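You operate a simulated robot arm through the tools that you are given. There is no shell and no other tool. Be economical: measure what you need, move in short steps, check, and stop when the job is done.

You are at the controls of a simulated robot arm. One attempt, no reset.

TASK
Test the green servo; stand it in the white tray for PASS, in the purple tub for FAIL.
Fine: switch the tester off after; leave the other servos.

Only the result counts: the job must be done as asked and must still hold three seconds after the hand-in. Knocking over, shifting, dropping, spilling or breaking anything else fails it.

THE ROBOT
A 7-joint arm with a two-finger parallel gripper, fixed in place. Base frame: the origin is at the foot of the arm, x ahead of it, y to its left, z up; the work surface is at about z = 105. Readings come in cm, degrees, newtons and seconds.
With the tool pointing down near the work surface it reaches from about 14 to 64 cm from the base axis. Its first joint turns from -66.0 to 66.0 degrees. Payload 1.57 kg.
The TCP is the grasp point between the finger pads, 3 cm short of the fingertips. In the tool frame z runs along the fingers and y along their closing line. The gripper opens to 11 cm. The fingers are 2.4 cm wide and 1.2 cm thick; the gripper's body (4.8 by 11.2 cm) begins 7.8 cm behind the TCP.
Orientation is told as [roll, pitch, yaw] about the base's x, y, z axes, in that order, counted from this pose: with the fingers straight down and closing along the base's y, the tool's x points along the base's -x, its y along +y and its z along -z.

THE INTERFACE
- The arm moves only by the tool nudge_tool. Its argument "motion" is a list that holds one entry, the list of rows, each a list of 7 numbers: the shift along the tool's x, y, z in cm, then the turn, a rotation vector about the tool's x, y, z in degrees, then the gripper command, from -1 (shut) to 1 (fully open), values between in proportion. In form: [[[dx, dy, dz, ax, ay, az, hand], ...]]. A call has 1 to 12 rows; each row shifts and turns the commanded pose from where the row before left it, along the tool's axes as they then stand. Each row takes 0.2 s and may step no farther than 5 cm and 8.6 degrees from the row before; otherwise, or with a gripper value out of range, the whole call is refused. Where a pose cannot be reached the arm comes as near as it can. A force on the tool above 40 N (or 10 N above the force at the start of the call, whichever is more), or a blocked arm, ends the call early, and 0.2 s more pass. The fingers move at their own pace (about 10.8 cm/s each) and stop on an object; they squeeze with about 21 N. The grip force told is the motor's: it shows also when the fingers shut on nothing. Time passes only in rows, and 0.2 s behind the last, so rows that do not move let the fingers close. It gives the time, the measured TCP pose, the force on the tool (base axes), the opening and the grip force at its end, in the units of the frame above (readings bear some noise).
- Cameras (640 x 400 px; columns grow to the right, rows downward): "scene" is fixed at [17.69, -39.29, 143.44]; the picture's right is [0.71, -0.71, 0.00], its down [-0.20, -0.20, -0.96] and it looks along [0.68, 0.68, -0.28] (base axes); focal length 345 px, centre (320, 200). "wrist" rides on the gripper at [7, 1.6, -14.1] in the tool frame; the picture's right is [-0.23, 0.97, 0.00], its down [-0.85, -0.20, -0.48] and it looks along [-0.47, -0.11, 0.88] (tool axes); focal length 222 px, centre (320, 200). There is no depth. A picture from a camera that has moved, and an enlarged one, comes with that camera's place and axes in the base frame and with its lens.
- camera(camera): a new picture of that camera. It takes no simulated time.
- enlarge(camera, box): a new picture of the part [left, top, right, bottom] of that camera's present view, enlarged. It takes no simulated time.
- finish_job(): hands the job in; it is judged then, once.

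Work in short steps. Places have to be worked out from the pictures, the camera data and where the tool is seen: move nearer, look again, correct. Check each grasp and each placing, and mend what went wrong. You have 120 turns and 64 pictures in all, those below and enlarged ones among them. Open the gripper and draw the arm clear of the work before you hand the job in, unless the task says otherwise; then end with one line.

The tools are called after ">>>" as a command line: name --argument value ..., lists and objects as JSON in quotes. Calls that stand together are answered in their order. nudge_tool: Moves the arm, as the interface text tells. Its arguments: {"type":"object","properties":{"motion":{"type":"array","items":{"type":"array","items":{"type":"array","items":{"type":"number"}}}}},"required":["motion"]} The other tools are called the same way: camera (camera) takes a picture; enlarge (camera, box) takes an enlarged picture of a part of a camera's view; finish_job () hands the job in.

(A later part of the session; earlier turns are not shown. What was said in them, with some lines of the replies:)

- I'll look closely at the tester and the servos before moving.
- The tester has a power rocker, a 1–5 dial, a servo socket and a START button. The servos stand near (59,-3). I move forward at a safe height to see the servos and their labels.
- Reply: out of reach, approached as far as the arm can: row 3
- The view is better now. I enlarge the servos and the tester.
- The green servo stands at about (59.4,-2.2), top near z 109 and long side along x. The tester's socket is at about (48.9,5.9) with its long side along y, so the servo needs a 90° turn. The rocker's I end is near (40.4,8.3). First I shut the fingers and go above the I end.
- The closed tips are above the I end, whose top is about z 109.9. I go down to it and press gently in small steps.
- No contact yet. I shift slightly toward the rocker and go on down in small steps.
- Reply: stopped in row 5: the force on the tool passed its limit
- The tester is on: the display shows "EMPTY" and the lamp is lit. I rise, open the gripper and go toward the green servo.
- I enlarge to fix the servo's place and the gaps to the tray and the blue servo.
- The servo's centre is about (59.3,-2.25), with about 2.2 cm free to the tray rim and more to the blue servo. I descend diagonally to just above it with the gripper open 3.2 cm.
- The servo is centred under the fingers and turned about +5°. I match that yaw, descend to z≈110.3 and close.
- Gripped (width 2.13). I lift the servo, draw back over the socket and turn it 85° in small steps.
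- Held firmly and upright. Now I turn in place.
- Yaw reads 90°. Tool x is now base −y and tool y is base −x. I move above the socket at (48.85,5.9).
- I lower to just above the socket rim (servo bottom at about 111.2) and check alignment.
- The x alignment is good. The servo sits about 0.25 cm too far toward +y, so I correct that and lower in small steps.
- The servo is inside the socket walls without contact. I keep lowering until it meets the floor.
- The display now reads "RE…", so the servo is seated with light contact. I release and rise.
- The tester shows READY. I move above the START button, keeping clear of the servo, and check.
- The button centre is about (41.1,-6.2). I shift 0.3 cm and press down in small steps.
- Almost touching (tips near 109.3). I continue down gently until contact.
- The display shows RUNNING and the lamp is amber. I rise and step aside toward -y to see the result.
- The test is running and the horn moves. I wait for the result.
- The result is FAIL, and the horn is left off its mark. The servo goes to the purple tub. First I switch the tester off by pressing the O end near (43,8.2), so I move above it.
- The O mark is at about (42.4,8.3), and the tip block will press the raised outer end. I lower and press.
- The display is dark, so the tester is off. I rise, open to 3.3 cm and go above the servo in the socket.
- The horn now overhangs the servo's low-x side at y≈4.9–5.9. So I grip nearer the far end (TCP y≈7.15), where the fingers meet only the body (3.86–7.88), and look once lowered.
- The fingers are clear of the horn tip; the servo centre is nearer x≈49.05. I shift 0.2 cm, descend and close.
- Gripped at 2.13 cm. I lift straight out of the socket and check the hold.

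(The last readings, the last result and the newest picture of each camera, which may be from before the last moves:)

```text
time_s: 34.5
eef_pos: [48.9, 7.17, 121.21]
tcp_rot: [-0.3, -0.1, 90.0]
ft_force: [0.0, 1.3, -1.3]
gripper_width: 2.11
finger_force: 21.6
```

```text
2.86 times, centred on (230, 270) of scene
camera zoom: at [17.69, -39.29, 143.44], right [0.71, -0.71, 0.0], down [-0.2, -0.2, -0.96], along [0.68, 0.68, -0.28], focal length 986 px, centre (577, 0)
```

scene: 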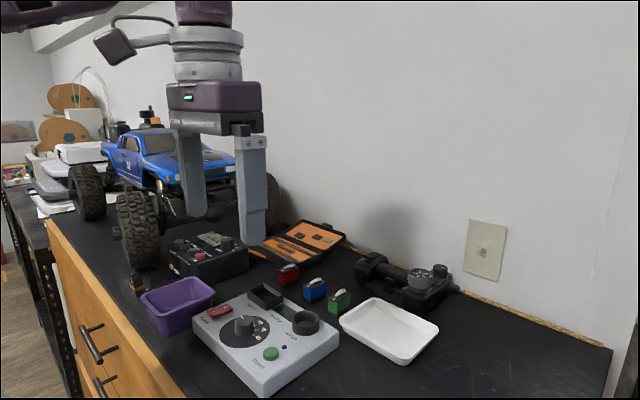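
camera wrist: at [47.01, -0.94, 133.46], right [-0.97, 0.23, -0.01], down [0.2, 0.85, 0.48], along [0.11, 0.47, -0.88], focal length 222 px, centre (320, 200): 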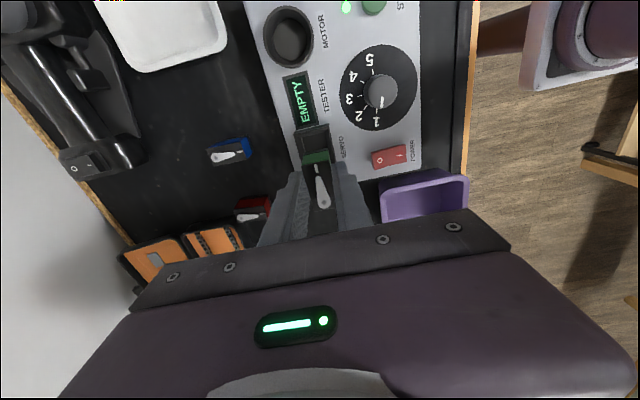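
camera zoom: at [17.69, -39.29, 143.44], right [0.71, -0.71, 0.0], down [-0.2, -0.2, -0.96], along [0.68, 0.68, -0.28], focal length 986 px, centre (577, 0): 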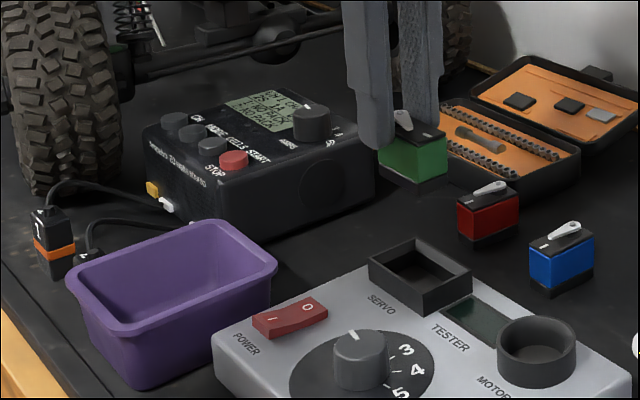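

The servo is held level. I carry it over the tub centre at about (37.7,16.3).

>>> nudge_tool --motion '[[[-2.6, 2.8, 0, 0, 0, 0, -1], [-2.6, 2.8, 0, 0, 0, 0, -1], [-2.6, 2.8, 0, 0, 0, 0, -1], [-2.6, 2.9, 0, 0, 0, 0, -1], [0, 0, 3, 0, 0, 0, -1], [0, 0, 0, 0, 0, 0, -1]]]'

>>> camera --camera "wrist"

>>> enlarge --camera "scene" --box '[100, 210, 260, 340]'

```text
time_s: 35.9
eef_pos: [37.64, 17.57, 118.26]
tcp_rot: [-0.3, -0.2, 90.0]
ft_force: [0.2, 0.0, -0.4]
gripper_width: 2.14
finger_force: 21.2
```

```text
22 pictures are left
camera wrist: at [35.8, 10.67, 132.5], right [-0.97, 0.23, -0.01], down [0.2, 0.85, 0.48], along [0.11, 0.47, -0.88], focal length 222 px, centre (320, 200)
```

wrist: 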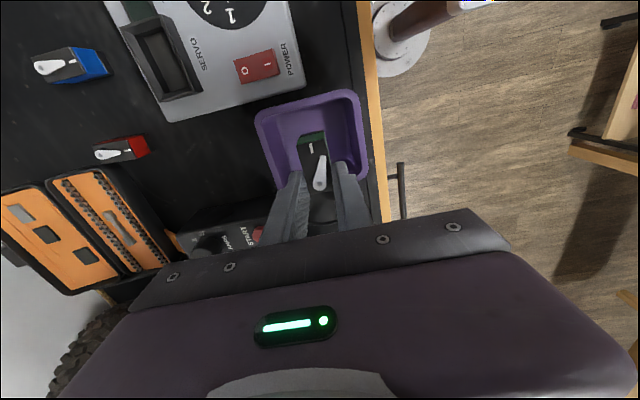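

```text
3.08 times, centred on (180, 275) of scene
camera zoom: at [17.69, -39.28, 143.44], right [0.71, -0.71, 0.0], down [-0.2, -0.2, -0.96], along [0.68, 0.68, -0.28], focal length 1062 px, centre (751, -31)
```

zoom: 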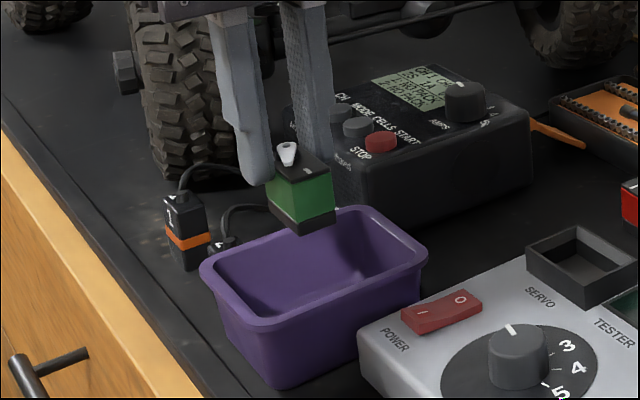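

The servo is centred over the tub (rim x 33–42, y 12–21). I lower it in, slowing near the floor.

>>> nudge_tool --motion '[[[0, 0, 2.5, 0, 0, 0, -1], [0, 0, 2, 0, 0, 0, -1], [0, 0, 1, 0, 0, 0, -1], [0, 0, 0.3, 0, 0, 0, -1], [0, 0, 0.2, 0, 0, 0, -1], [0, 0, 0.2, 0, 0, 0, -1], [0, 0, 0, 0, 0, 0, -1]]]'

>>> enlarge --camera "scene" --box '[100, 210, 260, 340]'

```text
time_s: 37.5
eef_pos: [37.71, 17.66, 112.08]
tcp_rot: [-0.2, 0.0, 90.0]
ft_force: [1.0, 0.1, -0.7]
gripper_width: 2.11
finger_force: 21.2
```

```text
3.08 times, centred on (180, 275) of scene
camera zoom: at [17.69, -39.29, 143.44], right [0.71, -0.71, 0.0], down [-0.2, -0.2, -0.96], along [0.68, 0.68, -0.28], focal length 1062 px, centre (751, -31)
```

zoom: 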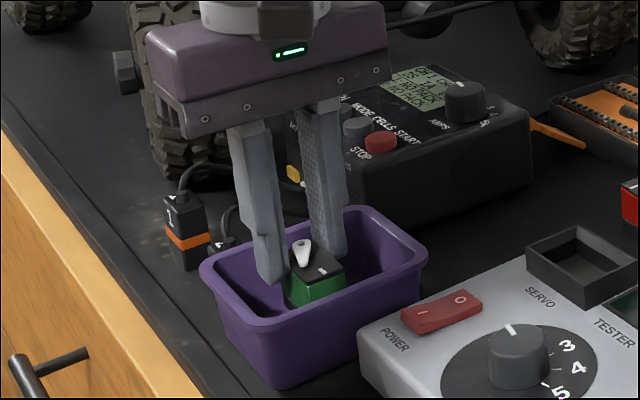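

No contact yet (servo bottom about 106.7). I continue in small steps until it meets the tub floor.

>>> nudge_tool --motion '[[[0, 0, 0.2, 0, 0, 0, -1], [0, 0, 0.2, 0, 0, 0, -1], [0, 0, 0.2, 0, 0, 0, -1], [0, 0, 0.15, 0, 0, 0, -1], [0, 0, 0, 0, 0, 0, -1]]]'

```text
time_s: 38.7
eef_pos: [37.75, 17.54, 111.29]
tcp_rot: [-0.3, -0.1, 89.9]
ft_force: [0.4, 0.6, -1.2]
gripper_width: 2.09
finger_force: 20.6
```

>>> nudge_tool --motion '[[[0, 0, 0.15, 0, 0, 0, -1], [0, 0, 0.15, 0, 0, 0, -1], [0, 0, 0.1, 0, 0, 0, -1], [0, 0, 0, 0, 0, 0, -1]]]'

>>> enlarge --camera "wrist" --box '[220, 90, 420, 215]'

```text
time_s: 39.7
eef_pos: [37.8, 17.65, 110.9]
tcp_rot: [-0.3, 0.0, 90.0]
ft_force: [0.0, 0.0, -1.0]
gripper_width: 2.09
finger_force: 21.8
```

```text
3.20 times, centred on (320, 152) of wrist
camera zoom: at [35.96, 10.71, 125.08], right [-0.97, 0.23, -0.01], down [0.2, 0.85, 0.48], along [0.11, 0.47, -0.88], focal length 711 px, centre (320, 352)
```

zoom: 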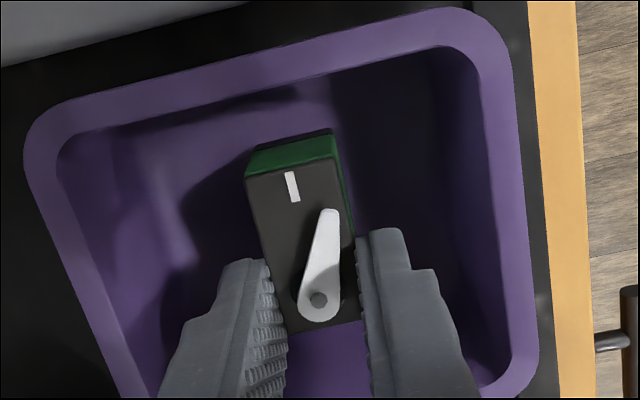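

Well centred, still no contact. I go on a little further.

>>> nudge_tool --motion '[[[0, 0, 0.12, 0, 0, 0, -1], [0, 0, 0.12, 0, 0, 0, -1], [0, 0, 0.1, 0, 0, 0, -1], [0, 0, 0, 0, 0, 0, -1]]]'

```text
time_s: 40.7
eef_pos: [37.73, 17.7, 110.5]
tcp_rot: [-0.4, -0.1, 90.1]
ft_force: [1.3, 3.1, 18.4]
gripper_width: 2.13
finger_force: 21.1
```

Contact with the floor. I ease up slightly, release, rise straight up and check.

>>> nudge_tool --motion '[[[0, 0, -0.1, 0, 0, 0, -1], [0, 0, 0, 0, 0, 0, -0.7], [0, 0, 0, 0, 0, 0, -0.45], [0, 0, 0, 0, 0, 0, -0.4], [0, 0, -2, 0, 0, 0, -0.4], [0, 0, -4, 0, 0, 0, -0.4], [0, 0, -4, 0, 0, 0, -0.4], [4, 0, -2, 0, 0, 0, -0.4], [4, 0, 0, 0, 0, 0, -0.4], [0, 0, 0, 0, 0, 0, -0.4]]]'

>>> enlarge --camera "wrist" --box '[200, 90, 440, 240]'

>>> camera --camera "scene"

>>> enlarge --camera "scene" --box '[120, 230, 360, 400]'

```text
time_s: 42.9
eef_pos: [37.56, 9.54, 122.32]
tcp_rot: [-0.3, -0.1, 90.0]
ft_force: [-0.5, -0.1, -1.1]
gripper_width: 3.32
finger_force: 0.0
```

```text
2.67 times, centred on (320, 165) of wrist
camera zoom: at [35.76, 2.61, 136.56], right [-0.97, 0.23, -0.01], down [0.2, 0.85, 0.48], along [0.11, 0.47, -0.88], focal length 592 px, centre (320, 293)
```

zoom: 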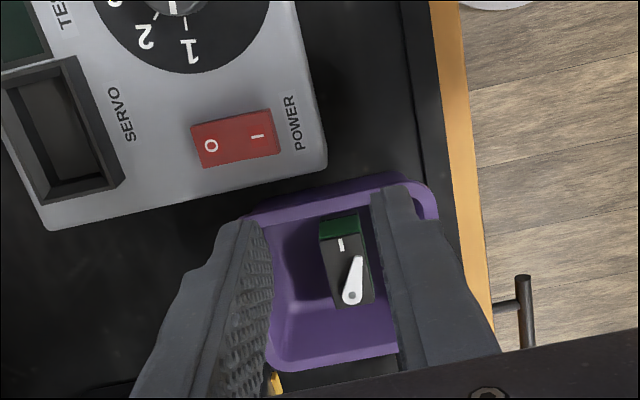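

```text
17 pictures are left
```

scene: 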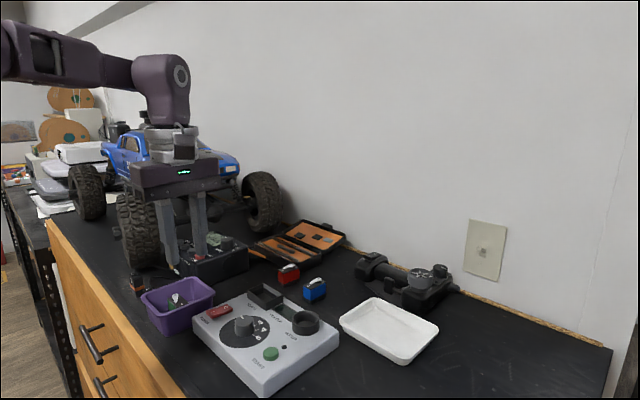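

```text
2.35 times, centred on (240, 315) of scene
camera zoom: at [17.69, -39.29, 143.44], right [0.71, -0.71, 0.0], down [-0.2, -0.2, -0.96], along [0.68, 0.68, -0.28], focal length 812 px, centre (508, -71)
```

zoom: 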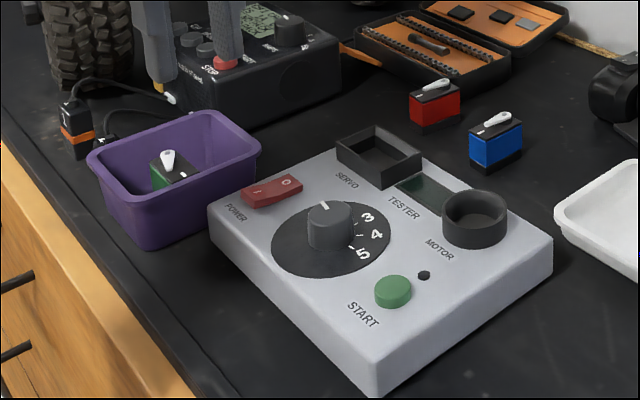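

The servo stands upright in the tub, the tester is off and nothing else has shifted. I draw the arm up, open the gripper and hand in.

>>> nudge_tool --motion '[[[2, 0, -4, 0, 0, 0, 0], [3, 0, -4, 0, 0, 0, 1], [3, 0, 0, 0, 0, 0, 1], [0, 0, 0, 0, 0, 0, 1]]]'

>>> finish_job

```text
time_s: 43.9
eef_pos: [37.51, 1.46, 130.69]
tcp_rot: [-0.3, 0.0, 90.0]
ft_force: [-0.5, -0.1, 0.2]
gripper_width: 10.99
finger_force: 0.1
```

```text
The job is handed in.
```

The green servo tested FAIL, so it now stands upright in the purple tub; the tester is switched off and the red and blue servos were left where they were.
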